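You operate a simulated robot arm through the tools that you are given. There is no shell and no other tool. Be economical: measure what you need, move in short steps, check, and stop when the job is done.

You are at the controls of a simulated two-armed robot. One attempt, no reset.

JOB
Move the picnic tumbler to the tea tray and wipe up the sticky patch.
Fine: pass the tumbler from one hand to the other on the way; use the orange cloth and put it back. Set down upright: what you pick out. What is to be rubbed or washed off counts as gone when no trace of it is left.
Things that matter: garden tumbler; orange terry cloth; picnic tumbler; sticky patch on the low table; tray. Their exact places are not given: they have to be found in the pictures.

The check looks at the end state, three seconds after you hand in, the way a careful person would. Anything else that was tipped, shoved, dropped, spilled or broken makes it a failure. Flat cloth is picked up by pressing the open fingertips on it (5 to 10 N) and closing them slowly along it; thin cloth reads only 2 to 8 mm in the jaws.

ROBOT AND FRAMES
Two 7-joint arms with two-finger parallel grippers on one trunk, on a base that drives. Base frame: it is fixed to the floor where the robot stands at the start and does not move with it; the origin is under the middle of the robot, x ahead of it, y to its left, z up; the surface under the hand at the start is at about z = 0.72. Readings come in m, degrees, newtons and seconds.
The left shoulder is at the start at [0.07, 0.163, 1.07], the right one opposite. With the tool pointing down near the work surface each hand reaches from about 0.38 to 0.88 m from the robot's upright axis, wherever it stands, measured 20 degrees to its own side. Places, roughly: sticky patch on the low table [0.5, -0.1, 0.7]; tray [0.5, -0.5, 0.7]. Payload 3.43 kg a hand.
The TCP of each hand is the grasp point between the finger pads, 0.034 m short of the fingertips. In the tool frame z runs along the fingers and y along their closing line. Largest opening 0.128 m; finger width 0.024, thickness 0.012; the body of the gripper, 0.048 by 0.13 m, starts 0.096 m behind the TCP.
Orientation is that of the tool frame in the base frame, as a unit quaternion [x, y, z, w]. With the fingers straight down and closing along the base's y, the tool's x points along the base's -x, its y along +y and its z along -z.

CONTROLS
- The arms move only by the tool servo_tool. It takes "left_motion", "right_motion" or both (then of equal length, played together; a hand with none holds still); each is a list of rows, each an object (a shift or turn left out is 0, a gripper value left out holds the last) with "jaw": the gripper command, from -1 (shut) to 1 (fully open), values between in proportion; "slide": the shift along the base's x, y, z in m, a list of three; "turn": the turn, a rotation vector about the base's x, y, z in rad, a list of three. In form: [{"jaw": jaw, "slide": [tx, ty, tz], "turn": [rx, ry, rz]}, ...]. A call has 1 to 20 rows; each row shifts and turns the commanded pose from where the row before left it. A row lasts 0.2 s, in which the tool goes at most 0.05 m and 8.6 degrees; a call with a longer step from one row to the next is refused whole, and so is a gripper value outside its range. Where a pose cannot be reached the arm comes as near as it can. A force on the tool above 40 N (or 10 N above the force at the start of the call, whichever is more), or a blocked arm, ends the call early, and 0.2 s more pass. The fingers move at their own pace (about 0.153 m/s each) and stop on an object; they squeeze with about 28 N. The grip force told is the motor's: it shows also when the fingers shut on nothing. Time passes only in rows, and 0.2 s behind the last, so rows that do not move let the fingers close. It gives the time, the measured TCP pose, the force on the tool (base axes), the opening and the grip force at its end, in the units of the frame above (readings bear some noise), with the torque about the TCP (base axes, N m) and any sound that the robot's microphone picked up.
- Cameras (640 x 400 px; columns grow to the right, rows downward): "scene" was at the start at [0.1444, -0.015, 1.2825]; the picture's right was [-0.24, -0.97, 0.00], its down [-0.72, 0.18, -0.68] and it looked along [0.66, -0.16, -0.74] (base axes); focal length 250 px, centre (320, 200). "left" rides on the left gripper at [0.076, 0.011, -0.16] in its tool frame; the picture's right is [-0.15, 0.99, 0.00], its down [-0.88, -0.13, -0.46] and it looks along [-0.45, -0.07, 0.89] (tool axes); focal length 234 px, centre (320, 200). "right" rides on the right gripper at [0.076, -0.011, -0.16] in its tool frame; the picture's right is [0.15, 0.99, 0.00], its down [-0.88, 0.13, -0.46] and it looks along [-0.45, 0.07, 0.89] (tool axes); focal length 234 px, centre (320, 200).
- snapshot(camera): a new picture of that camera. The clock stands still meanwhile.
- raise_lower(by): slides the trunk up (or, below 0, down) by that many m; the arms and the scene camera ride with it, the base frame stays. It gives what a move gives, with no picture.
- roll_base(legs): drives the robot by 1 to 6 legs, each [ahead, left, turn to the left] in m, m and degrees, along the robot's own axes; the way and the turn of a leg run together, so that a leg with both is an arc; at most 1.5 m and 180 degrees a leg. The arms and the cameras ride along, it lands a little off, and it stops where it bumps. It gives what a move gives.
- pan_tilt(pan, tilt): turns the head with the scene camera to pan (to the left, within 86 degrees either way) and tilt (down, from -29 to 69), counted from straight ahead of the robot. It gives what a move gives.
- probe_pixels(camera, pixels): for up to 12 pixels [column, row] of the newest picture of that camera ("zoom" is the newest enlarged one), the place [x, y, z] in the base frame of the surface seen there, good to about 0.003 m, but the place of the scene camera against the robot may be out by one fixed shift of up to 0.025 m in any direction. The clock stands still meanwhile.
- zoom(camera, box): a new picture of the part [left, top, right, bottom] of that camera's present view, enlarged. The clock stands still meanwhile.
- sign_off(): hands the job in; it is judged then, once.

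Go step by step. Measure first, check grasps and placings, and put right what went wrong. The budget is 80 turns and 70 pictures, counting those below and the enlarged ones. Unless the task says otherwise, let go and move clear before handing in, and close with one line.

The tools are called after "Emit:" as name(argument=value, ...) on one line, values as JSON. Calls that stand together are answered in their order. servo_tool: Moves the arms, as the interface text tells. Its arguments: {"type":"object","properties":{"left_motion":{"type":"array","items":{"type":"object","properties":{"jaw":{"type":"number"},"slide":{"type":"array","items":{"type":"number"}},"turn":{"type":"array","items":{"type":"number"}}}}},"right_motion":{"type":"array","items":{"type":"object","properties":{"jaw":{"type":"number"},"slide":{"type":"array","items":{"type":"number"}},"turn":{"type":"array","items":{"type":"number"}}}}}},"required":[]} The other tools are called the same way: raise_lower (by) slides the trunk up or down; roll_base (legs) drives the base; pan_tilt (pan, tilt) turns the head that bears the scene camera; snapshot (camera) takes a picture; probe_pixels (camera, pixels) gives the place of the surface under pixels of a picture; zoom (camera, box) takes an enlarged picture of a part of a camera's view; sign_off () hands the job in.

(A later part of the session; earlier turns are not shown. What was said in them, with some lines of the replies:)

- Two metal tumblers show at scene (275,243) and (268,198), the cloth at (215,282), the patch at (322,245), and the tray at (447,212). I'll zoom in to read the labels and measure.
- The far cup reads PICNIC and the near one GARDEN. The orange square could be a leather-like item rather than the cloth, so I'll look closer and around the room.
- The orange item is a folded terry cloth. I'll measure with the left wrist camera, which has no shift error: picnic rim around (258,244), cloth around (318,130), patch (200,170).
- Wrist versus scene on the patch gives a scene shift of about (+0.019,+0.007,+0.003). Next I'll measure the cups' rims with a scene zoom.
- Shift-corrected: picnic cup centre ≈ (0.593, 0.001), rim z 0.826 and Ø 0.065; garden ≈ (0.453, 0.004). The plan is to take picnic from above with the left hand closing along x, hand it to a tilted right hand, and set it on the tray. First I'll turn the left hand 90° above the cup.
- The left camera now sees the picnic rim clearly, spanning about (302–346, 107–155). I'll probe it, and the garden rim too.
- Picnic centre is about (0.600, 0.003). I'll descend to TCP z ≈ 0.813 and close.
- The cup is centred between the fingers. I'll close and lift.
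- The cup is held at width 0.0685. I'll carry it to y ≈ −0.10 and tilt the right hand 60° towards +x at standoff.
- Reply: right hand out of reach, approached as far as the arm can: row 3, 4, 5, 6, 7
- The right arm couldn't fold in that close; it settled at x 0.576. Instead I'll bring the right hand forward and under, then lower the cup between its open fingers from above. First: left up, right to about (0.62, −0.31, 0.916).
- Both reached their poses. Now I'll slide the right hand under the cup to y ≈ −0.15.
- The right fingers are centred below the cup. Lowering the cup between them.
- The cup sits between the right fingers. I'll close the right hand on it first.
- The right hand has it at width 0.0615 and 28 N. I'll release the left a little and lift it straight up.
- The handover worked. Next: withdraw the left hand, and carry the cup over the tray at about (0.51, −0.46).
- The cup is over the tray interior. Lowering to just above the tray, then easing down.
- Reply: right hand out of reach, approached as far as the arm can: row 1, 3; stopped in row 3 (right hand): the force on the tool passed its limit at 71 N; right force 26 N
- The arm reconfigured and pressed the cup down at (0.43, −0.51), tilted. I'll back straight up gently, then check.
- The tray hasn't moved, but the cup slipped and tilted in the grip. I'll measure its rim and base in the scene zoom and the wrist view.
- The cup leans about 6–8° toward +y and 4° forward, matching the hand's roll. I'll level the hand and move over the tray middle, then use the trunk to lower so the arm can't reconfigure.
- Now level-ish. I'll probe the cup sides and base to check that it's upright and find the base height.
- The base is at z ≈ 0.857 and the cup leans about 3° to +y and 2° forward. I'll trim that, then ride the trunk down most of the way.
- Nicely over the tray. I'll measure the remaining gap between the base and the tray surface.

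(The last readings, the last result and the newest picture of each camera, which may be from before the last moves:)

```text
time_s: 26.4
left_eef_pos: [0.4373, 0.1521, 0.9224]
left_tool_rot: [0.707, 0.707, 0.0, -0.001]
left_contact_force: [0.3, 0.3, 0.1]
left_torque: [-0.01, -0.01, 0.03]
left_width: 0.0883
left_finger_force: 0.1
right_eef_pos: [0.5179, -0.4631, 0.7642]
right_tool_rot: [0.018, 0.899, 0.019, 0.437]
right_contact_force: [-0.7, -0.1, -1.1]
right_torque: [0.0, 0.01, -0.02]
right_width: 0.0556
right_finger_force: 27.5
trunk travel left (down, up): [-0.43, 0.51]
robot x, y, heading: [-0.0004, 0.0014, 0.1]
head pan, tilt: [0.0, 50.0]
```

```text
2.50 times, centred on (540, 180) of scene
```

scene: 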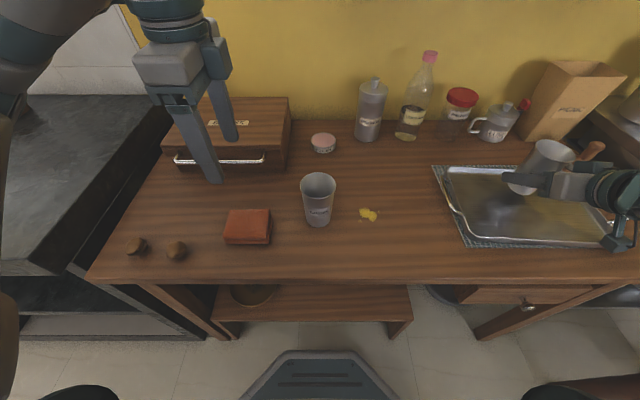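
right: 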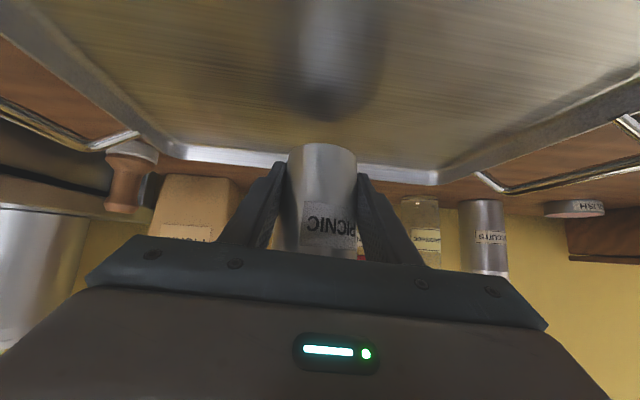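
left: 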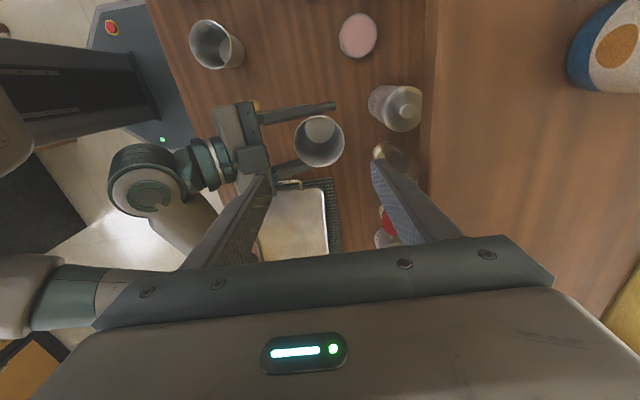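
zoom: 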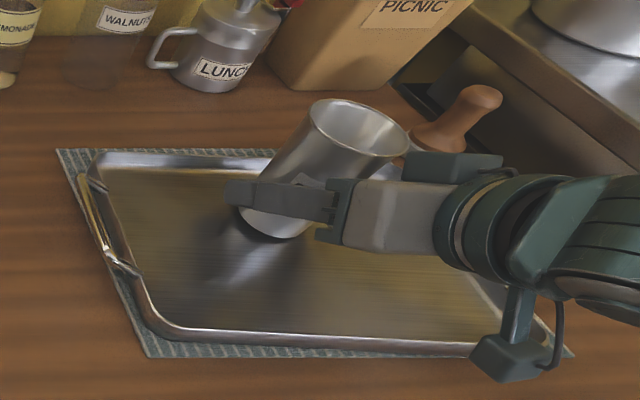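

The perspective vanishing point predicts about 44° of image lean and the cup shows about 42°, so it is upright. About 7 mm remains; I'll ease down by trunk.

Emit:
raise_lower(by=-0.005)

Emit:
raise_lower(by=-0.002)

```text
time_s: 27.0
left_eef_pos: [0.4369, 0.1518, 0.9171]
left_tool_rot: [0.707, 0.707, 0.0, 0.0]
left_contact_force: [0.1, 0.0, 0.1]
left_torque: [-0.03, 0.0, -0.01]
left_width: 0.0883
left_finger_force: 0.1
right_eef_pos: [0.5186, -0.4646, 0.7595]
right_tool_rot: [0.016, 0.899, 0.02, 0.438]
right_contact_force: [0.3, 1.1, 2.4]
right_torque: [-0.07, 0.04, 0.02]
right_width: 0.0556
right_finger_force: 28.0
trunk travel left (down, up): [-0.425, 0.515]
robot x, y, heading: [0.0, 0.0018, 0.0]
head pan, tilt: [0.0, 50.0]
```

```text
time_s: 27.5
left_eef_pos: [0.4365, 0.1542, 0.9153]
left_tool_rot: [0.707, 0.707, 0.0, 0.0]
left_contact_force: [-0.1, -0.1, 0.4]
left_torque: [0.0, 0.01, 0.01]
left_width: 0.0884
left_finger_force: 0.0
right_eef_pos: [0.5182, -0.4651, 0.7593]
right_tool_rot: [0.016, 0.898, 0.02, 0.438]
right_contact_force: [2.4, -1.1, 13.2]
right_torque: [-0.26, 0.16, 0.04]
right_width: 0.0555
right_finger_force: 28.3
trunk travel left (down, up): [-0.423, 0.517]
robot x, y, heading: [-0.0003, 0.0004, -0.1]
head pan, tilt: [0.0, 50.0]
```

Contact at 13 N. I'll relieve a little, then open slowly.

Emit:
raise_lower(by=-0.0005)

Emit:
servo_tool(right_motion=[{"jaw": -0.1}, {"jaw": -0.06}, {"jaw": 0.0}, {"jaw": 0.1}, {"jaw": 0.3}, {"jaw": 0.5}, {}])

Emit:
snapshot(camera="right")

Emit:
zoom(camera="scene", box=[440, 100, 640, 260])

```text
time_s: 28.0
left_eef_pos: [0.4363, 0.1543, 0.914]
left_tool_rot: [0.707, 0.707, 0.0, 0.0]
left_contact_force: [0.8, -0.1, -0.1]
left_torque: [0.01, -0.01, 0.01]
left_width: 0.0883
left_finger_force: 0.2
right_eef_pos: [0.5175, -0.463, 0.7584]
right_tool_rot: [0.017, 0.898, 0.018, 0.438]
right_contact_force: [4.3, -2.6, 19.0]
right_torque: [-0.45, 0.02, 0.02]
right_width: 0.0556
right_finger_force: 27.8
trunk travel left (down, up): [-0.423, 0.517]
robot x, y, heading: [0.0026, 0.0008, 0.2]
head pan, tilt: [0.0, 50.0]
```

```text
time_s: 29.6
left_eef_pos: [0.4366, 0.1546, 0.9156]
left_tool_rot: [0.707, 0.707, -0.001, 0.002]
left_contact_force: [-0.5, -0.6, 0.5]
left_torque: [0.01, -0.01, -0.02]
left_width: 0.0883
left_finger_force: 0.0
right_eef_pos: [0.5162, -0.4628, 0.7598]
right_tool_rot: [0.016, 0.898, 0.018, 0.439]
right_contact_force: [0.6, 9.9, 26.0]
right_torque: [-0.93, -0.49, 0.32]
right_width: 0.0898
right_finger_force: 0.1
trunk travel left (down, up): [-0.423, 0.517]
robot x, y, heading: [0.0017, -0.0018, 0.2]
head pan, tilt: [0.0, 50.0]
```

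```text
35 pictures are left
```

right: 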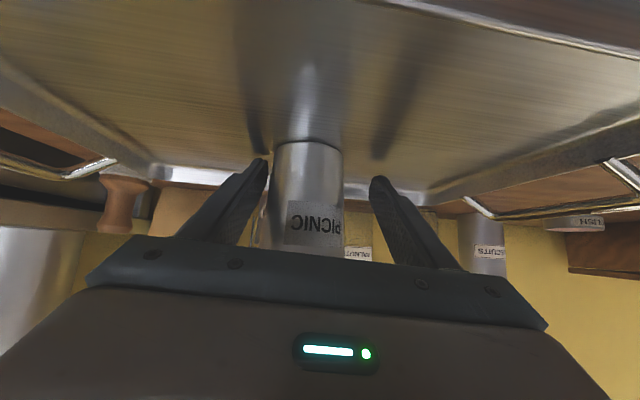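

```text
2.50 times, centred on (540, 180) of scene
```

zoom: 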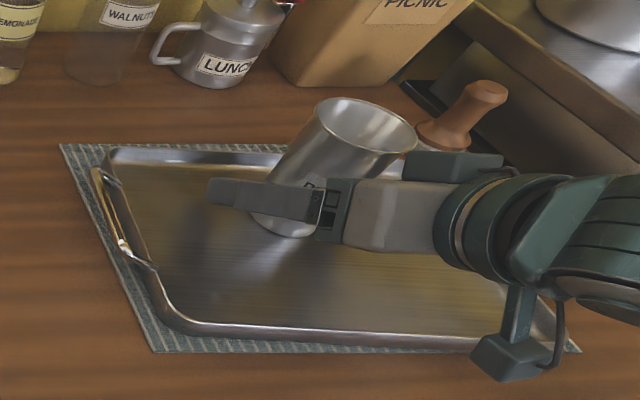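

The cup stands free and upright. The fingertips press the tray at 26 N, so I'll raise the trunk slightly, open fully, then rise straight up.

Emit:
raise_lower(by=0.008)

Emit:
servo_tool(right_motion=[{"jaw": 0.8}, {"jaw": 1}, {}])

Emit:
raise_lower(by=0.115)

Emit:
snapshot(camera="scene")

Emit:
snapshot(camera="right")

```text
time_s: 30.1
left_eef_pos: [0.4377, 0.1519, 0.9224]
left_tool_rot: [0.707, 0.707, 0.0, 0.0]
left_contact_force: [0.2, -0.1, 0.1]
left_torque: [-0.02, 0.03, -0.03]
left_width: 0.0881
left_finger_force: 0.1
right_eef_pos: [0.5162, -0.4657, 0.7622]
right_tool_rot: [0.019, 0.901, 0.019, 0.434]
right_contact_force: [0.5, -0.7, 0.1]
right_torque: [-0.04, 0.0, -0.02]
right_width: 0.0961
right_finger_force: 0.2
trunk travel left (down, up): [-0.431, 0.509]
robot x, y, heading: [-0.0012, -0.0014, -0.0]
head pan, tilt: [0.0, 50.0]
```

```text
time_s: 30.9
left_eef_pos: [0.4379, 0.1523, 0.9222]
left_tool_rot: [0.707, 0.707, 0.0, 0.0]
left_contact_force: [0.3, -0.3, 0.0]
left_torque: [-0.05, 0.02, 0.0]
left_width: 0.0881
left_finger_force: 0.0
right_eef_pos: [0.5176, -0.4642, 0.7644]
right_tool_rot: [0.018, 0.9, 0.019, 0.436]
right_contact_force: [0.1, 0.0, 0.0]
right_torque: [0.03, 0.02, -0.01]
right_width: 0.128
right_finger_force: 0.1
trunk travel left (down, up): [-0.431, 0.509]
robot x, y, heading: [0.0001, -0.0013, -0.2]
head pan, tilt: [0.0, 50.0]
```

```text
time_s: 32.4
left_eef_pos: [0.4376, 0.1531, 1.0373]
left_tool_rot: [0.707, 0.707, 0.0, 0.0]
left_contact_force: [0.1, 0.3, -0.2]
left_torque: [0.02, 0.01, 0.0]
left_width: 0.0882
left_finger_force: 0.0
right_eef_pos: [0.5193, -0.4649, 0.8782]
right_tool_rot: [0.018, 0.899, 0.019, 0.437]
right_contact_force: [0.1, -0.2, 0.3]
right_torque: [0.03, 0.02, -0.01]
right_width: 0.1278
right_finger_force: 0.0
trunk travel left (down, up): [-0.546, 0.394]
robot x, y, heading: [0.0013, -0.0001, 0.2]
head pan, tilt: [0.0, 50.0]
```

```text
33 pictures are left
```

scene: 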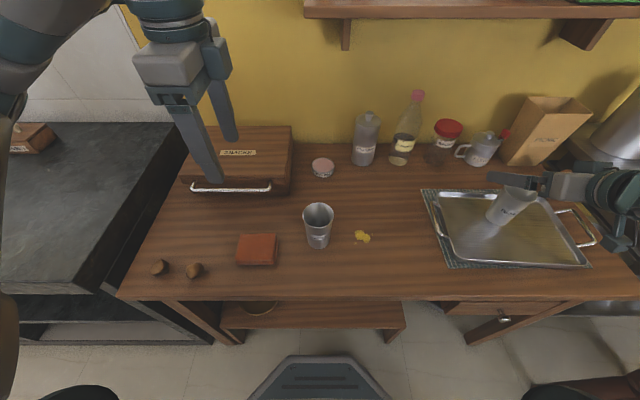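

```text
32 pictures are left
```

right: 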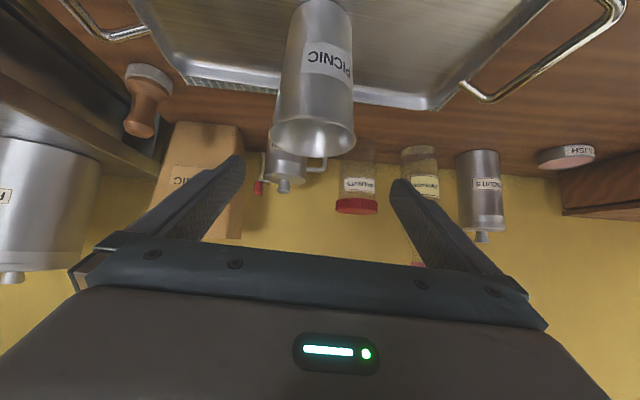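

The tumbler stands upright on the tray. I'll retract and untilt the right hand, open the left, and view the cloth from above.

Emit:
servo_tool(right_motion=[{"slide": [0, 0, 0.035]}, {"slide": [0, 0, 0.035]}, {"slide": [0, 0, 0.035]}, {"slide": [0, 0, 0], "turn": [0, 0.14, 0]}, {"turn": [0, 0.14, 0]}, {"turn": [0, 0.14, 0]}, {"turn": [0, 0.14, 0]}, {"turn": [0, 0.14, 0]}, {"turn": [-0.04, 0.14, 0]}], left_motion=[{"jaw": 0.7}, {"slide": [-0.015, 0, 0]}, {}, {}, {}, {}, {}, {}, {}])

Emit:
snapshot(camera="left")

Emit:
snapshot(camera="right")

```text
time_s: 34.4
left_eef_pos: [0.4219, 0.1534, 1.0371]
left_tool_rot: [0.708, 0.707, 0.0, 0.0]
left_contact_force: [0.5, 0.3, -0.7]
left_torque: [-0.01, 0.03, -0.01]
left_width: 0.1087
left_finger_force: 0.1
right_eef_pos: [0.5179, -0.4628, 0.9842]
right_tool_rot: [0.021, 0.999, -0.01, 0.033]
right_contact_force: [-0.2, -0.1, 1.1]
right_torque: [-0.01, 0.02, -0.01]
right_width: 0.1279
right_finger_force: 0.3
trunk travel left (down, up): [-0.546, 0.394]
robot x, y, heading: [-0.0036, -0.0014, 0.1]
head pan, tilt: [0.0, 50.0]
```

```text
31 pictures are left
```

left: 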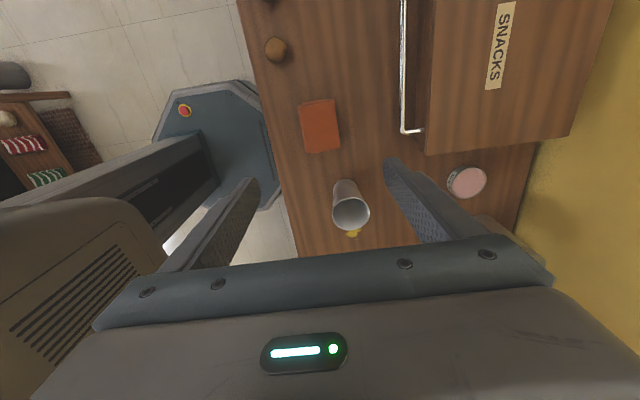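

```text
30 pictures are left
```

right: 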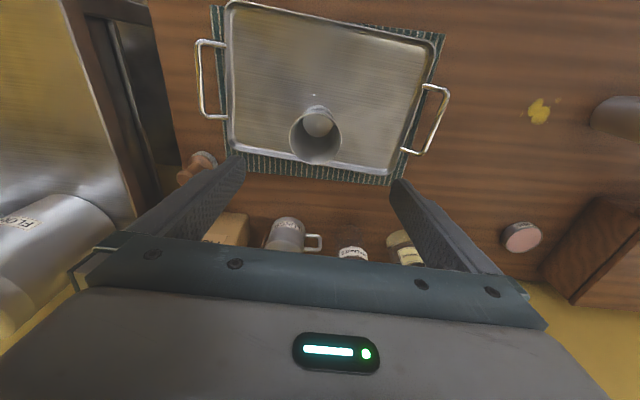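

The cup is fine on the tray. Next I'll probe the cloth corners and the patch.

Emit:
probe_pixels(camera="left", pixels=[[302, 106], [332, 100], [337, 147], [308, 150], [319, 125], [296, 130], [350, 130], [341, 181]])

Emit:
zoom(camera="left", box=[260, 70, 400, 170])

Emit:
zoom(camera="right", box=[490, 70, 590, 150])

Emit:
probe_pixels(camera="right", pixels=[[527, 111], [549, 108], [537, 98], [538, 123], [540, 110], [557, 100], [530, 120]])

```text
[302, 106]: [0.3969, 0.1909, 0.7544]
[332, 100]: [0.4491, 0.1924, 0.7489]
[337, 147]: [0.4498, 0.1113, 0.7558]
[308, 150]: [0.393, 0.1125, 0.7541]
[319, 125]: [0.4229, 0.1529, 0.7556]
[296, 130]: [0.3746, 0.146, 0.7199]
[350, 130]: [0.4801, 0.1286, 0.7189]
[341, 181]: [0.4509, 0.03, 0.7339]
```

```text
4.00 times, centred on (330, 120) of left
```

zoom: 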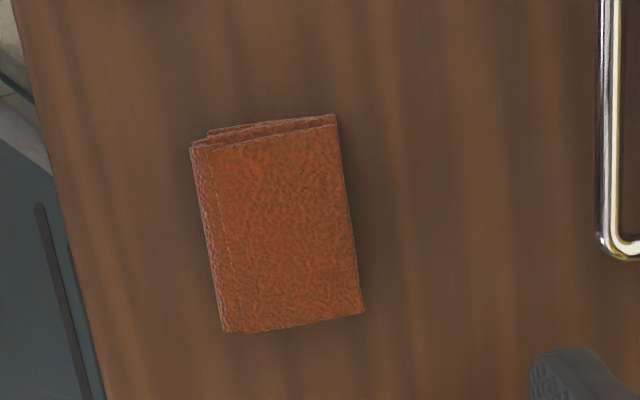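

```text
5.00 times, centred on (540, 110) of right
```

zoom: 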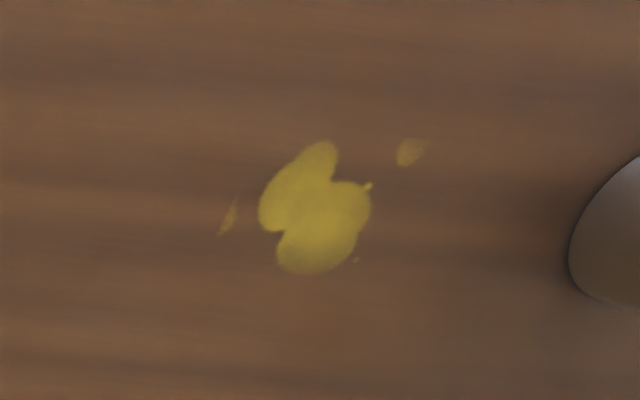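

```text
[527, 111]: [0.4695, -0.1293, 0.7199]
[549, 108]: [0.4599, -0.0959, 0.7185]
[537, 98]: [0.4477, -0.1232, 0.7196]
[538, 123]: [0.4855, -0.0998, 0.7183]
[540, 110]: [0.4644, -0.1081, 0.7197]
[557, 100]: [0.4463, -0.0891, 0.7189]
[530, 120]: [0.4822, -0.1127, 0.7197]
```

Cloth centre is (0.422, 0.152), 62 mm across x and 35 mm thick. The patch spans x 0.44–0.487, y −0.137 to −0.085. I'll descend with the left hand to grip the cloth with the fingertips about 10 mm above the table.

Emit:
servo_tool(left_motion=[{"slide": [0, -0.001, -0.04]}, {"slide": [0, 0, -0.04]}, {"slide": [0, 0, -0.04]}, {"slide": [0, 0, -0.04]}, {"slide": [0, 0, -0.04]}, {"slide": [0, 0, -0.04]}, {"slide": [0, 0, -0.022]}, {"slide": [0, 0, -0.011]}, {}])

Emit:
snapshot(camera="left")

```text
time_s: 36.4
left_eef_pos: [0.4212, 0.1525, 0.7635]
left_tool_rot: [0.707, 0.708, 0.0, 0.0]
left_contact_force: [-0.8, -0.3, 0.4]
left_torque: [0.02, -0.02, 0.01]
left_width: 0.1088
left_finger_force: 0.1
right_eef_pos: [0.5187, -0.4644, 0.9836]
right_tool_rot: [0.022, 0.999, -0.008, 0.033]
right_contact_force: [-0.6, -0.3, 0.7]
right_torque: [-0.02, -0.02, -0.01]
right_width: 0.1281
right_finger_force: 0.0
trunk travel left (down, up): [-0.546, 0.394]
robot x, y, heading: [0.0023, -0.0009, -0.2]
head pan, tilt: [0.0, 50.0]
```

```text
27 pictures are left
```

left: 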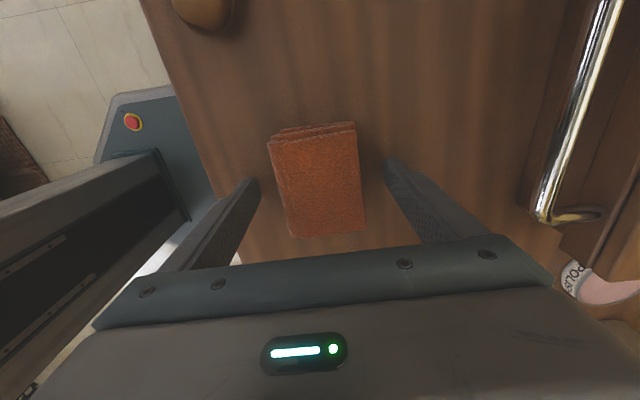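

The cloth is centred between the fingers. Closing and lifting slightly.

Emit:
servo_tool(left_motion=[{"jaw": 0.3}, {"jaw": 0.0}, {"jaw": -0.3}, {"jaw": -1}, {}, {}, {"slide": [0, 0, 0.03]}, {"slide": [0, 0, 0.04]}, {"slide": [0, 0, 0.03]}, {}])

Emit:
snapshot(camera="left")

Emit:
zoom(camera="scene", box=[160, 130, 340, 290])

```text
time_s: 38.6
left_eef_pos: [0.4205, 0.1526, 0.8658]
left_tool_rot: [0.707, 0.707, 0.0, 0.0]
left_contact_force: [0.7, -0.6, 0.1]
left_torque: [0.0, -0.01, 0.03]
left_width: 0.0661
left_finger_force: 27.9
right_eef_pos: [0.5183, -0.4627, 0.9838]
right_tool_rot: [0.023, 0.999, -0.008, 0.032]
right_contact_force: [-0.7, 0.6, 1.2]
right_torque: [0.01, 0.0, 0.0]
right_width: 0.1278
right_finger_force: 0.1
trunk travel left (down, up): [-0.546, 0.394]
robot x, y, heading: [-0.0019, -0.002, 0.1]
head pan, tilt: [0.0, 50.0]
```

```text
26 pictures are left
```

left: 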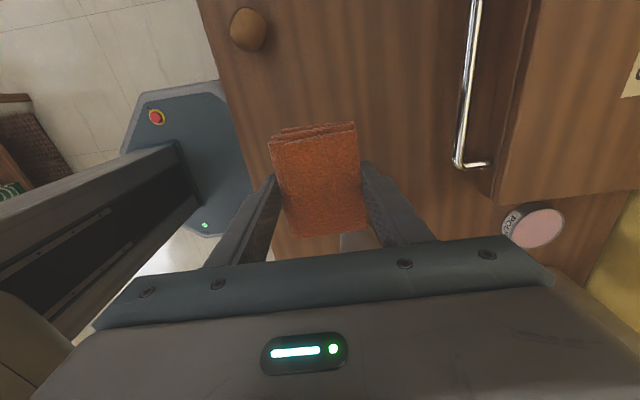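

```text
2.50 times, centred on (250, 210) of scene
```

zoom: 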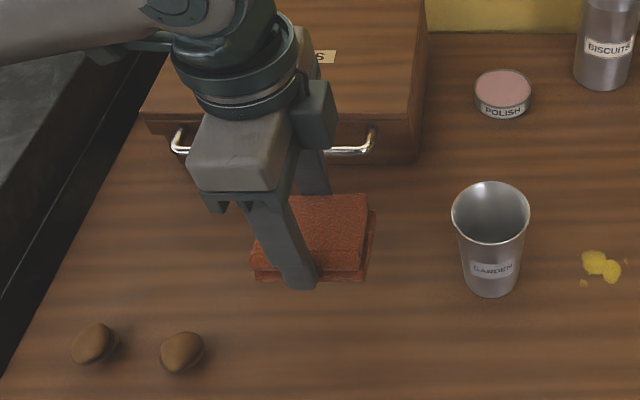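

The cloth is gripped (66 mm) with its bottom 43 mm below the TCP. I'll carry it high over the garden tumbler to the patch and descend to just above the table.

Emit:
servo_tool(left_motion=[{"slide": [0, 0, 0.045]}, {"slide": [0, 0, 0.045]}, {"slide": [0.0064, -0.0376, 0]}, {"slide": [0.0064, -0.0376, 0]}, {"slide": [0.0064, -0.0376, 0]}, {"slide": [0.0064, -0.0376, 0]}, {"slide": [0.0064, -0.0376, 0]}, {"slide": [0.0064, -0.0376, 0]}, {"slide": [0.0064, -0.0376, 0]}, {"slide": [0, 0, -0.04]}, {"slide": [0, 0, -0.04]}, {"slide": [0, 0, -0.04]}, {"slide": [0, 0, -0.04]}, {"slide": [0, 0, -0.02]}, {}])

Emit:
zoom(camera="scene", box=[260, 130, 440, 290])

```text
time_s: 41.8
left_eef_pos: [0.4686, -0.1135, 0.773]
left_tool_rot: [0.707, 0.707, 0.0, 0.001]
left_contact_force: [0.3, 0.3, -0.6]
left_torque: [-0.02, 0.0, 0.02]
left_width: 0.0659
left_finger_force: 28.0
right_eef_pos: [0.5173, -0.4635, 0.9837]
right_tool_rot: [0.022, 0.999, -0.009, 0.033]
right_contact_force: [-0.4, 1.0, 0.0]
right_torque: [-0.02, -0.02, -0.01]
right_width: 0.1278
right_finger_force: 0.1
trunk travel left (down, up): [-0.546, 0.394]
robot x, y, heading: [0.0029, 0.0001, 0.1]
head pan, tilt: [0.0, 50.0]
```

```text
2.50 times, centred on (350, 210) of scene
```

zoom: 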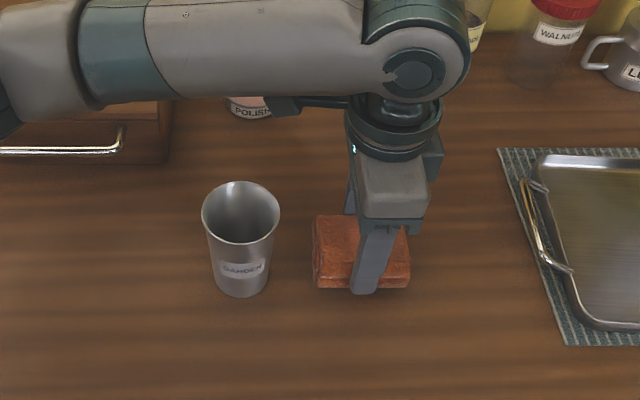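

Positioned over the patch and clear of the garden tumbler. Pressing down gently.

Emit:
servo_tool(left_motion=[{"slide": [-0.002, 0.002, -0.005]}, {"slide": [0, 0, -0.003]}, {"slide": [0, 0, -0.003]}, {"slide": [0, 0, -0.002]}, {}])

```text
time_s: 43.0
left_eef_pos: [0.4659, -0.1094, 0.7627]
left_tool_rot: [0.706, 0.708, 0.0, 0.002]
left_contact_force: [6.1, 2.1, 29.6]
left_torque: [0.33, 0.25, 0.0]
left_width: 0.066
left_finger_force: 28.4
right_eef_pos: [0.5178, -0.4646, 0.9855]
right_tool_rot: [0.021, 0.999, -0.009, 0.032]
right_contact_force: [0.0, 0.7, 0.6]
right_torque: [0.01, 0.0, -0.02]
right_width: 0.1279
right_finger_force: 0.0
trunk travel left (down, up): [-0.546, 0.394]
robot x, y, heading: [-0.0019, -0.0035, -0.3]
head pan, tilt: [0.0, 50.0]
```

The press is 30 N. I'll ease off about 1 mm and rub with small strokes.

Emit:
servo_tool(left_motion=[{"slide": [0, 0, 0.001]}, {"slide": [0.015, 0, 0]}, {"slide": [0.012, 0, 0]}, {"slide": [-0.02, 0, 0]}, {"slide": [-0.02, 0, 0]}, {"slide": [-0.014, 0, 0]}, {"slide": [0.01, 0.012, 0]}, {"slide": [0.02, 0, 0]}, {"slide": [0.02, 0, 0]}, {"slide": [-0.01, -0.015, 0]}, {"slide": [-0.02, -0.012, 0]}, {"slide": [-0.018, 0, 0]}, {"slide": [0.02, 0, 0]}, {"slide": [0.02, 0, 0]}, {"slide": [-0.01, 0.015, 0]}, {}])

```text
time_s: 46.4
left_eef_pos: [0.4709, -0.1091, 0.7628]
left_tool_rot: [0.707, 0.707, 0.0, 0.001]
left_contact_force: [4.9, -5.1, 18.4]
left_torque: [-0.46, 0.06, 0.12]
left_width: 0.0661
left_finger_force: 28.6
right_eef_pos: [0.5178, -0.463, 0.9852]
right_tool_rot: [0.021, 0.999, -0.009, 0.033]
right_contact_force: [-0.6, 1.2, 0.6]
right_torque: [-0.01, 0.0, 0.0]
right_width: 0.1281
right_finger_force: 0.1
trunk travel left (down, up): [-0.546, 0.394]
robot x, y, heading: [-0.0025, -0.0008, -0.0]
head pan, tilt: [0.0, 50.0]
```

The full rubbing pass ran at about 18 N. I'll lift high and shift aside to look.

Emit:
servo_tool(left_motion=[{"slide": [0, 0, 0.04]}, {"slide": [0, 0, 0.045]}, {"slide": [0, 0, 0.045]}, {"slide": [0, 0, 0.045]}, {"slide": [0.02, 0.02, 0]}, {"slide": [0.02, 0.02, 0]}, {"slide": [0.02, 0.02, 0]}, {}])

Emit:
zoom(camera="scene", box=[310, 200, 420, 280])

Emit:
zoom(camera="right", box=[480, 60, 600, 150])

```text
time_s: 48.2
left_eef_pos: [0.5309, -0.0507, 0.9367]
left_tool_rot: [0.707, 0.707, 0.0, 0.0]
left_contact_force: [0.7, 0.0, -1.7]
left_torque: [-0.03, -0.05, 0.0]
left_width: 0.0659
left_finger_force: 27.9
right_eef_pos: [0.5183, -0.4646, 0.9833]
right_tool_rot: [0.022, 0.999, -0.009, 0.032]
right_contact_force: [-0.1, 0.2, 0.1]
right_torque: [0.02, -0.01, 0.01]
right_width: 0.1282
right_finger_force: 0.0
trunk travel left (down, up): [-0.546, 0.394]
robot x, y, heading: [0.0005, -0.0004, -0.2]
head pan, tilt: [0.0, 50.0]
```

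```text
5.00 times, centred on (365, 240) of scene
```

zoom: 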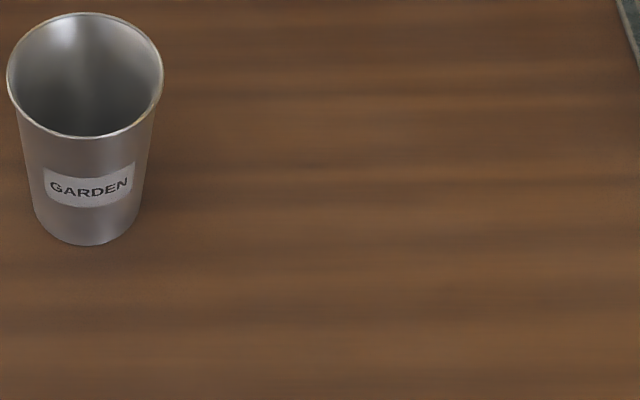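

```text
4.44 times, centred on (540, 105) of right
```

zoom: 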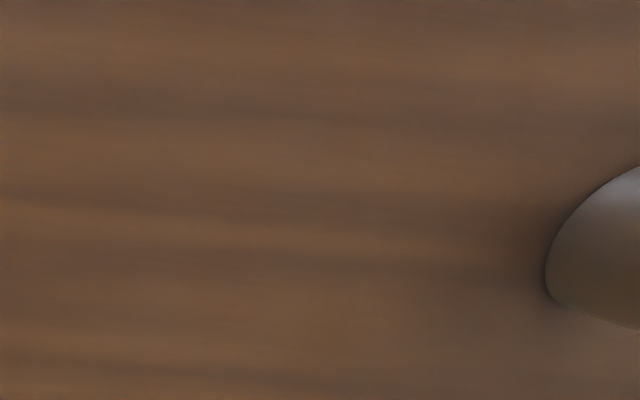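

No trace of the patch is left in either view. Returning the cloth to its place at (0.421, 0.1525).

Emit:
servo_tool(left_motion=[{"slide": [-0.0183, 0.0339, 0]}, {"slide": [-0.0183, 0.0339, 0]}, {"slide": [-0.0183, 0.0339, 0]}, {"slide": [-0.0183, 0.0339, 0]}, {"slide": [-0.0183, 0.0339, 0]}, {"slide": [-0.0182, 0.0337, 0]}, {"slide": [0, 0, -0.04]}, {"slide": [0, 0, -0.04]}, {"slide": [0, 0, -0.04]}, {"slide": [0, 0, -0.035]}, {"slide": [0, 0, -0.012]}, {}])

```text
time_s: 50.8
left_eef_pos: [0.4214, 0.1522, 0.7704]
left_tool_rot: [0.707, 0.707, 0.0, 0.0]
left_contact_force: [-0.4, 0.3, -0.4]
left_torque: [0.0, 0.0, 0.02]
left_width: 0.0662
left_finger_force: 27.7
right_eef_pos: [0.5184, -0.4641, 0.9832]
right_tool_rot: [0.022, 0.999, -0.008, 0.033]
right_contact_force: [0.5, 0.1, 0.4]
right_torque: [-0.04, -0.01, -0.02]
right_width: 0.128
right_finger_force: 0.0
trunk travel left (down, up): [-0.546, 0.394]
robot x, y, heading: [0.0002, 0.003, 0.2]
head pan, tilt: [0.0, 50.0]
```

It is exactly over its old spot, about 6 mm up. I'll set it down, open, and rise clear.

Emit:
servo_tool(left_motion=[{"slide": [0, 0, -0.004]}, {"slide": [0, 0, -0.002]}, {}, {"jaw": 0.15}, {"jaw": 0.4}, {"jaw": 0.7}, {}, {"slide": [0, 0, 0.03]}, {"slide": [0, 0, 0.045]}, {"slide": [0, 0, 0.045]}, {"slide": [0, 0, 0.045]}, {"slide": [0, 0, 0.045]}, {"slide": [0, 0, 0.045]}, {}])

Emit:
snapshot(camera="scene")

Emit:
snapshot(camera="left")

Emit:
zoom(camera="scene", box=[420, 120, 620, 280])

```text
time_s: 53.8
left_eef_pos: [0.4223, 0.1526, 1.0204]
left_tool_rot: [0.707, 0.707, -0.001, -0.001]
left_contact_force: [1.0, 0.9, -0.7]
left_torque: [0.01, 0.03, 0.0]
left_width: 0.1089
left_finger_force: 0.0
right_eef_pos: [0.5187, -0.4636, 0.9829]
right_tool_rot: [0.022, 0.999, -0.009, 0.032]
right_contact_force: [-0.4, -0.6, 0.3]
right_torque: [0.0, -0.01, -0.01]
right_width: 0.1278
right_finger_force: 0.0
trunk travel left (down, up): [-0.546, 0.394]
robot x, y, heading: [0.0025, -0.0019, 0.1]
head pan, tilt: [0.0, 50.0]
```

```text
21 pictures are left
```

scene: 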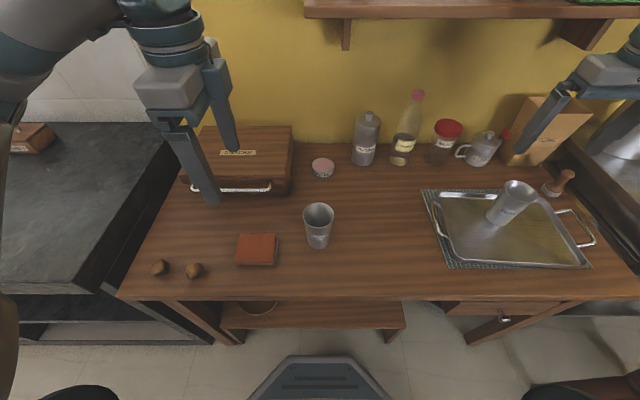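

```text
20 pictures are left
```

left: 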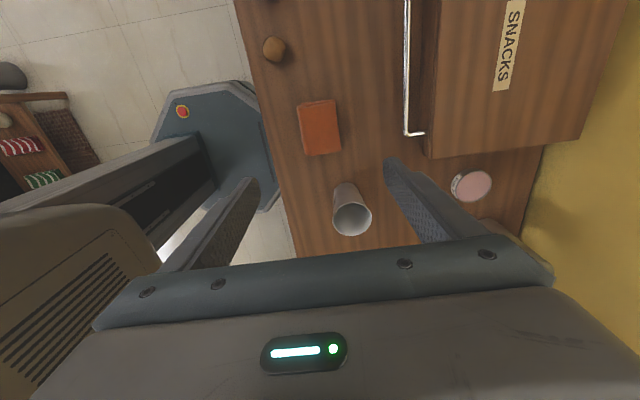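

```text
2.50 times, centred on (520, 200) of scene
```

zoom: 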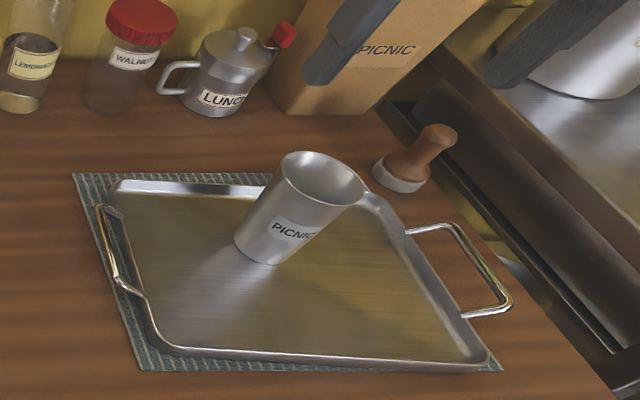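

The patch is gone, the cloth is back and the picnic tumbler stands upright. However, the tray may have shifted about 1 cm during the hard press (right handle ~591→597 px). I'll put the right hand back at its start pose for a like-for-like picture.

Emit:
servo_tool(right_motion=[{"slide": [-0.0138, 0.0295, 0.0013], "turn": [0.003, 0.0107, 0.0073]}, {"slide": [-0.0138, 0.0295, 0.0013], "turn": [0.003, 0.0107, 0.0073]}, {"slide": [-0.0138, 0.0295, 0.0013], "turn": [0.003, 0.0107, 0.0073]}, {"slide": [-0.0138, 0.0295, 0.0013], "turn": [0.003, 0.0107, 0.0073]}, {"slide": [-0.0138, 0.0295, 0.0013], "turn": [0.003, 0.0107, 0.0073]}, {"slide": [-0.0138, 0.0293, 0.0013], "turn": [0.003, 0.0107, 0.0073]}, {}])

Emit:
snapshot(camera="right")

Emit:
probe_pixels(camera="scene", pixels=[[450, 255], [452, 255], [454, 255], [448, 255], [520, 200], [446, 250]])

```text
time_s: 55.4
left_eef_pos: [0.4211, 0.153, 1.0199]
left_tool_rot: [0.707, 0.707, 0.0, 0.0]
left_contact_force: [0.3, 0.1, 0.1]
left_torque: [-0.01, -0.02, 0.02]
left_width: 0.1087
left_finger_force: 0.0
right_eef_pos: [0.434, -0.2867, 0.9932]
right_tool_rot: [0.0, 1.0, 0.0, 0.0]
right_contact_force: [0.0, 0.5, 0.2]
right_torque: [0.01, 0.02, 0.0]
right_width: 0.1278
right_finger_force: 0.0
trunk travel left (down, up): [-0.546, 0.394]
robot x, y, heading: [0.0004, -0.003, 0.2]
head pan, tilt: [0.0, 50.0]
```

```text
18 pictures are left
```

right: 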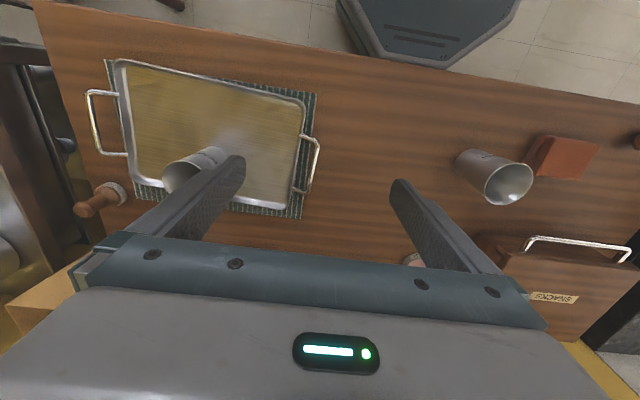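

```text
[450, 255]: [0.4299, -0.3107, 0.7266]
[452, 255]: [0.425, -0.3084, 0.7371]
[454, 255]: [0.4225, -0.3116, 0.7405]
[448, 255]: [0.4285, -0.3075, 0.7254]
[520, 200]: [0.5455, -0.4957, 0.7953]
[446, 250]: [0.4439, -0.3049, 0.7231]
```

Like-for-like: the tray's handles moved about 5–6 px (325→319, 92→87), so roughly 11 mm toward −y, while the mat stayed. I'll push it back gently on the outer handle bar with closed fingers, so first I'll probe that bar.

Emit:
zoom(camera="right", box=[60, 40, 340, 230])

Emit:
probe_pixels(camera="right", pixels=[[88, 95], [91, 110], [94, 125], [97, 140], [100, 152], [110, 93], [127, 154], [115, 66], [318, 145], [314, 165], [305, 105], [292, 208]])

```text
2.11 times, centred on (200, 135) of right
```

zoom: 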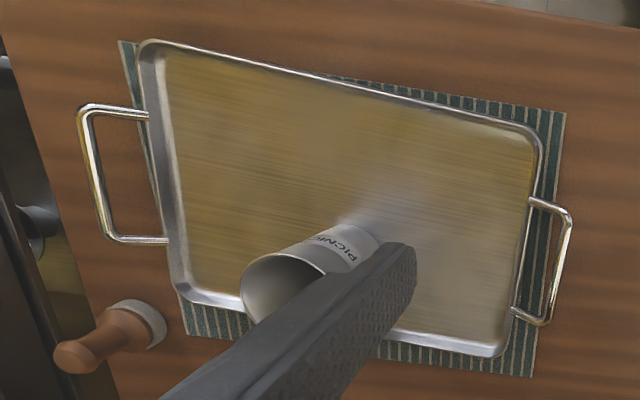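

```text
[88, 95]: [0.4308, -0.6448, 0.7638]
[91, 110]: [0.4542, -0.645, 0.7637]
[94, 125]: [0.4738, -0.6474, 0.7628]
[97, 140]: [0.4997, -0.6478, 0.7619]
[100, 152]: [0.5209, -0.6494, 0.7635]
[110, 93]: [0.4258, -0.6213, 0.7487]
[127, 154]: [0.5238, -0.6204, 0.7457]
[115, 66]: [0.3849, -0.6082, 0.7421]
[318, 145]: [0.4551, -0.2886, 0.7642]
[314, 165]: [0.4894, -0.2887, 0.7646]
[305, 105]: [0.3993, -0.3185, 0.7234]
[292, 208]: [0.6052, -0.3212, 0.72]
```

Bars are at y −0.6465 and −0.2887, z 0.764. I'll shut the right fingers and move to outside the far bar at (0.475, −0.69), then go down beside it.

Emit:
servo_tool(right_motion=[{"jaw": -1, "slide": [0.004, -0.04, 0]}, {"slide": [0.004, -0.04, 0]}, {"slide": [0.004, -0.04, 0]}, {"slide": [0.004, -0.04, 0]}, {"slide": [0.004, -0.04, 0]}, {"slide": [0.004, -0.04, 0]}, {"slide": [0.004, -0.04, 0]}, {"slide": [0.004, -0.04, 0]}, {"slide": [0.004, -0.04, 0]}, {"slide": [0.005, -0.043, 0]}, {"slide": [0, 0, -0.04]}, {"slide": [0, 0, -0.04]}, {"slide": [0, 0, -0.04]}, {}])

Emit:
snapshot(camera="right")

```text
time_s: 58.4
left_eef_pos: [0.4225, 0.1523, 1.0198]
left_tool_rot: [0.707, 0.707, -0.001, 0.0]
left_contact_force: [-0.2, 0.1, -0.2]
left_torque: [-0.01, 0.02, -0.01]
left_width: 0.1089
left_finger_force: 0.1
right_eef_pos: [0.4725, -0.6517, 0.8699]
right_tool_rot: [0.0, 1.0, -0.001, 0.0]
right_contact_force: [0.7, -0.7, -0.1]
right_torque: [-0.02, 0.01, 0.04]
right_width: 0.0001
right_finger_force: 28.1
right hand out of reach, approached as far as the arm can: row 10
trunk travel left (down, up): [-0.546, 0.394]
robot x, y, heading: [0.0004, 0.0008, -0.0]
head pan, tilt: [0.0, 50.0]
```

```text
16 pictures are left
```

right: 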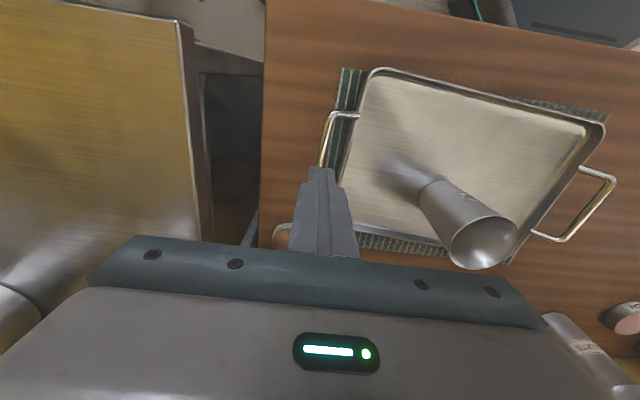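

The arm's reach ends at y −0.652. Instead I'll push the tray's left inner wall from inside with the closed fingertips: go up, over to (0.473, −0.375), and down inside the tray.

Emit:
servo_tool(right_motion=[{"slide": [0, 0.005, 0.045]}, {"slide": [0, 0.005, 0.045]}, {"slide": [0, 0.045, 0]}, {"slide": [0, 0.045, 0]}, {"slide": [0, 0.045, 0]}, {"slide": [0, 0.045, 0]}, {"slide": [0, 0.045, 0]}, {"slide": [0, 0.042, 0]}, {"slide": [0, 0, -0.045]}, {"slide": [0, 0, -0.045]}, {"slide": [0, 0, -0.045]}, {"slide": [0, 0, -0.035]}, {"slide": [0, 0, -0.015]}, {}])

Emit:
snapshot(camera="right")

```text
time_s: 61.4
left_eef_pos: [0.4224, 0.1537, 1.0199]
left_tool_rot: [0.707, 0.707, 0.0, 0.0]
left_contact_force: [0.2, -0.5, -0.4]
left_torque: [0.05, -0.03, 0.0]
left_width: 0.1086
left_finger_force: 0.1
right_eef_pos: [0.4682, -0.3733, 0.7765]
right_tool_rot: [0.0, 1.0, 0.0, 0.001]
right_contact_force: [0.2, 0.3, -0.1]
right_torque: [-0.04, 0.0, 0.01]
right_width: 0.0
right_finger_force: 28.4
trunk travel left (down, up): [-0.546, 0.394]
robot x, y, heading: [-0.0003, 0.0053, 0.0]
head pan, tilt: [0.0, 50.0]
```

```text
15 pictures are left
```

right: 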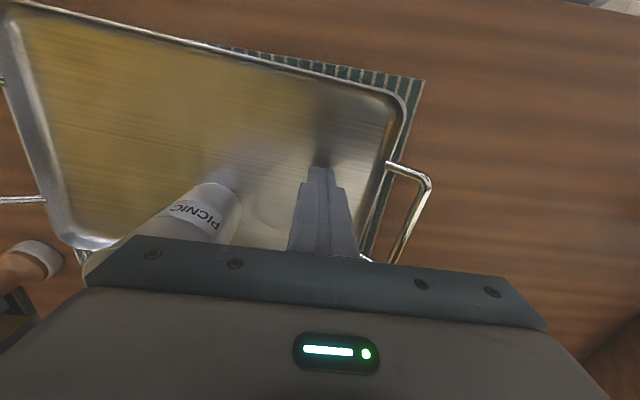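

Tips are at z 0.7425, inside the tray. I'll measure the wall, lower 9 mm, and creep toward it.

Emit:
probe_pixels(camera="right", pixels=[[385, 165], [381, 175], [376, 185], [389, 165], [370, 190], [360, 190], [425, 190], [412, 220]])

Emit:
servo_tool(right_motion=[{"slide": [0.004, 0, -0.005]}, {"slide": [0, 0, -0.0045]}, {"slide": [0, 0.006, 0]}, {"slide": [0, 0.006, 0]}, {}])

```text
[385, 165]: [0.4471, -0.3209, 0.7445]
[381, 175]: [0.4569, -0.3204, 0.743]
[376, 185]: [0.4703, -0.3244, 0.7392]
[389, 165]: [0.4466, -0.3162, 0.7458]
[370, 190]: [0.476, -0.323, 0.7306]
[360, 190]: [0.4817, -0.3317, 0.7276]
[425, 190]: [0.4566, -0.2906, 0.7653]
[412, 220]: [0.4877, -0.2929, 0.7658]
```

```text
time_s: 62.6
left_eef_pos: [0.4224, 0.1534, 1.0207]
left_tool_rot: [0.707, 0.707, 0.0, 0.001]
left_contact_force: [0.4, -0.2, 0.4]
left_torque: [-0.01, -0.02, 0.01]
left_width: 0.1089
left_finger_force: 0.2
right_eef_pos: [0.4742, -0.3618, 0.7665]
right_tool_rot: [-0.001, 1.0, 0.0, 0.001]
right_contact_force: [0.4, 0.1, -0.9]
right_torque: [-0.03, 0.01, 0.02]
right_width: 0.0001
right_finger_force: 27.9
trunk travel left (down, up): [-0.546, 0.394]
robot x, y, heading: [0.0054, -0.0004, 0.2]
head pan, tilt: [0.0, 50.0]
```

The wall is at y ≈ −0.3225, so contact should come at TCP y ≈ −0.335. I'll creep to −0.332 and check the force.

Emit:
servo_tool(right_motion=[{"slide": [0, 0.006, 0]}, {"slide": [0, 0.006, 0]}, {"slide": [0, 0.006, 0]}, {"slide": [0, 0.006, 0]}, {"slide": [0, 0.004, 0]}, {"slide": [0, 0.003, 0]}, {}])

Emit:
probe_pixels(camera="right", pixels=[[425, 190]])

```text
time_s: 64.2
left_eef_pos: [0.4228, 0.1532, 1.0204]
left_tool_rot: [0.707, 0.707, 0.0, 0.0]
left_contact_force: [0.2, 0.8, 0.0]
left_torque: [-0.02, -0.03, -0.01]
left_width: 0.1088
left_finger_force: 0.1
right_eef_pos: [0.4745, -0.3308, 0.7674]
right_tool_rot: [0.0, 1.0, 0.0, 0.001]
right_contact_force: [0.1, -3.4, 1.0]
right_torque: [-0.06, 0.0, -0.05]
right_width: 0.0001
right_finger_force: 28.0
trunk travel left (down, up): [-0.546, 0.394]
robot x, y, heading: [0.0013, -0.0013, -0.1]
head pan, tilt: [0.0, 50.0]
```

```text
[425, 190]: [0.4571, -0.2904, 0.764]
```

Contact at 3.4 N. I'll take a fresh picture to see where the handle bar now is.

Emit:
snapshot(camera="right")

Emit:
probe_pixels(camera="right", pixels=[[401, 180], [404, 180], [407, 180], [410, 180], [413, 180], [392, 210], [396, 210], [400, 210]])

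```text
14 pictures are left
```

right: 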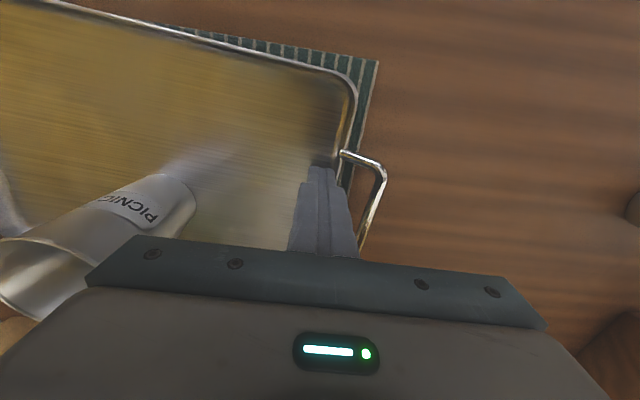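

```text
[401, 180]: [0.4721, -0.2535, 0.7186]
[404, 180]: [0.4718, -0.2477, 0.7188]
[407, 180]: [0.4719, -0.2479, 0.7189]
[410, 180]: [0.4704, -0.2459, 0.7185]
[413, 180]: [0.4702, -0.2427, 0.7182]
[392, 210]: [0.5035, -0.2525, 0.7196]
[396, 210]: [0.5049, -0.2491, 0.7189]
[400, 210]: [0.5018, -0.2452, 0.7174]
```

Emit:
probe_pixels(camera="right", pixels=[[380, 185], [382, 185], [384, 185], [376, 200], [378, 200], [374, 200], [345, 120], [352, 110]])

```text
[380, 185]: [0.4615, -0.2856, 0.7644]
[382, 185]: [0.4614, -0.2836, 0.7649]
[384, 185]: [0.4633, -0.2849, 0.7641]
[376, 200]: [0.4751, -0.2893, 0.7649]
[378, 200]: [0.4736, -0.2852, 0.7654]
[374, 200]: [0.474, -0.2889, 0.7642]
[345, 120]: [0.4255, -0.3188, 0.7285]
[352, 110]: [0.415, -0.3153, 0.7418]
```

The bar is at about −0.2865, so the tray is moving with it (~3 mm so far). Pushing 8 mm further, then backing off and lifting out.

Emit:
servo_tool(right_motion=[{"slide": [0, 0.003, 0]}, {"slide": [0, 0.003, 0]}, {"slide": [0, 0.0025, 0]}, {}, {"slide": [0, -0.008, 0]}, {"slide": [0, -0.012, 0]}, {"slide": [0, -0.01, 0.03]}, {"slide": [0, 0, 0.045]}, {"slide": [0, 0, 0.045]}, {"slide": [0, 0, 0.045]}, {"slide": [-0.02, 0.03, 0.045]}, {"slide": [-0.02, 0.045, 0.017]}, {"slide": [0, 0.035, 0], "jaw": 1}, {}])

Emit:
snapshot(camera="right")

Emit:
snapshot(camera="scene")

Emit:
zoom(camera="scene", box=[420, 120, 620, 280])

```text
refused: row 11 steps farther than a row can; nothing moved
```

```text
13 pictures are left
```

right: 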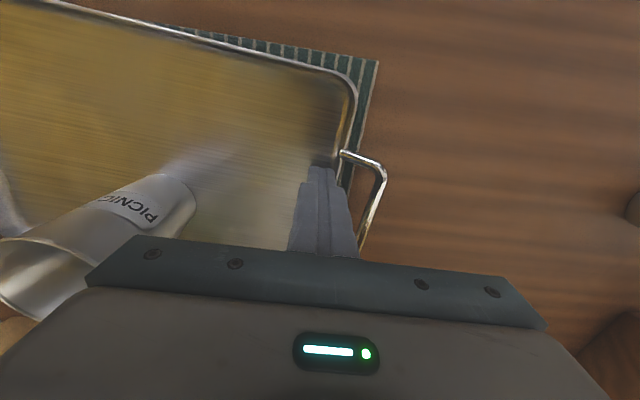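

```text
12 pictures are left
```

scene: 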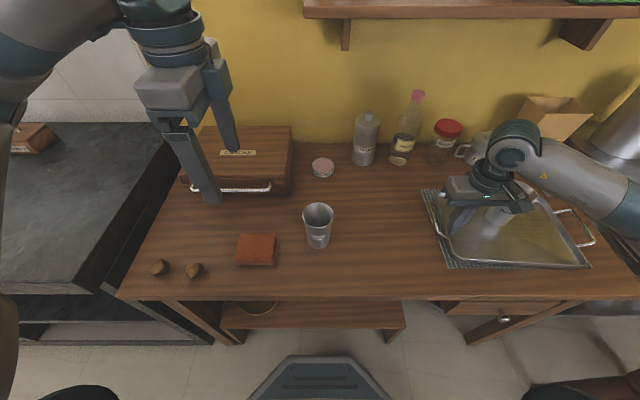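

```text
2.50 times, centred on (520, 200) of scene
```

zoom: 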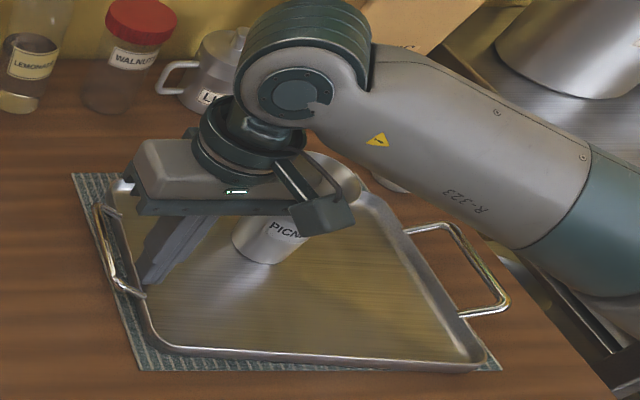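

The call was refused because row 11 was too long. Repeating with shorter steps and less back-off, to stay clear of the cup.

Emit:
servo_tool(right_motion=[{"slide": [0, 0.003, 0]}, {"slide": [0, 0.003, 0]}, {"slide": [0, 0.0025, 0]}, {}, {"slide": [0, -0.008, 0]}, {"slide": [0, -0.006, 0.01]}, {"slide": [0, 0, 0.03]}, {"slide": [0, 0, 0.045]}, {"slide": [0, 0, 0.045]}, {"slide": [0, 0, 0.045]}, {"slide": [-0.015, 0.015, 0.035]}, {"slide": [-0.02, 0.03, 0.016]}, {"slide": [0, 0.01, 0], "jaw": 1}, {}])

Emit:
snapshot(camera="right")

Emit:
snapshot(camera="scene")

Emit:
zoom(camera="scene", box=[420, 120, 620, 280])

```text
time_s: 67.2
left_eef_pos: [0.4219, 0.1532, 1.0203]
left_tool_rot: [0.707, 0.708, 0.0, -0.001]
left_contact_force: [-0.1, 0.3, -0.1]
left_torque: [0.02, 0.0, 0.04]
left_width: 0.1087
left_finger_force: 0.0
right_eef_pos: [0.4409, -0.2815, 0.993]
right_tool_rot: [0.0, 1.0, 0.0, 0.001]
right_contact_force: [0.2, -0.2, 0.0]
right_torque: [-0.01, 0.03, -0.02]
right_width: 0.1281
right_finger_force: 0.0
trunk travel left (down, up): [-0.546, 0.394]
robot x, y, heading: [-0.0013, 0.0021, 0.2]
head pan, tilt: [0.0, 50.0]
```

```text
10 pictures are left
```

right: 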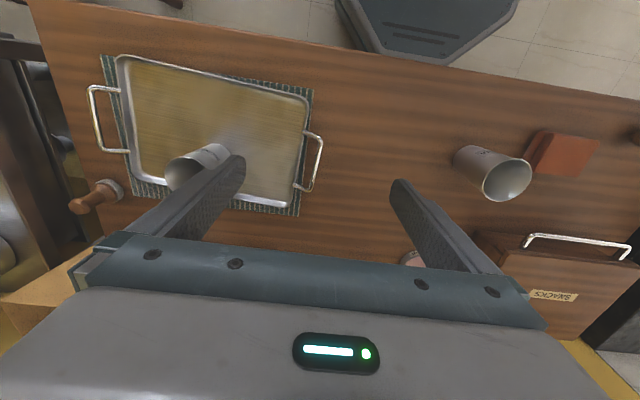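

```text
9 pictures are left
```

scene: 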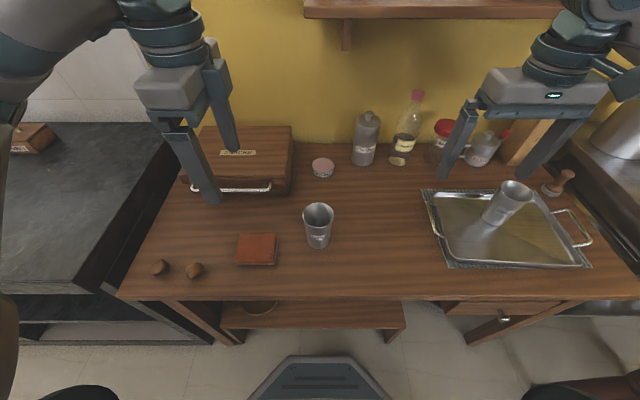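

```text
2.50 times, centred on (520, 200) of scene
```

zoom: 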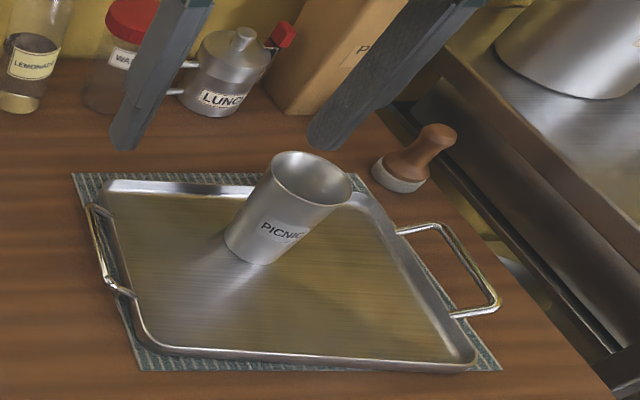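

The tray is back where it was on its mat, the cup on it is upright, the patch is gone, the cloth is back in place, and both hands are clear. Handing in.

Emit:
sign_off()

```text
The job is handed in.
```

The picnic tumbler went from the left hand to the right and now stands upright on the tea tray. The sticky patch is wiped off with no trace left in the pictures, and the orange cloth is back in its place. While I was lowering the tumbler, the right arm jumped and pressed it hard on the tray. That shifted the tray about 1 cm, so I pushed it back; by the pictures it sits about where it was.
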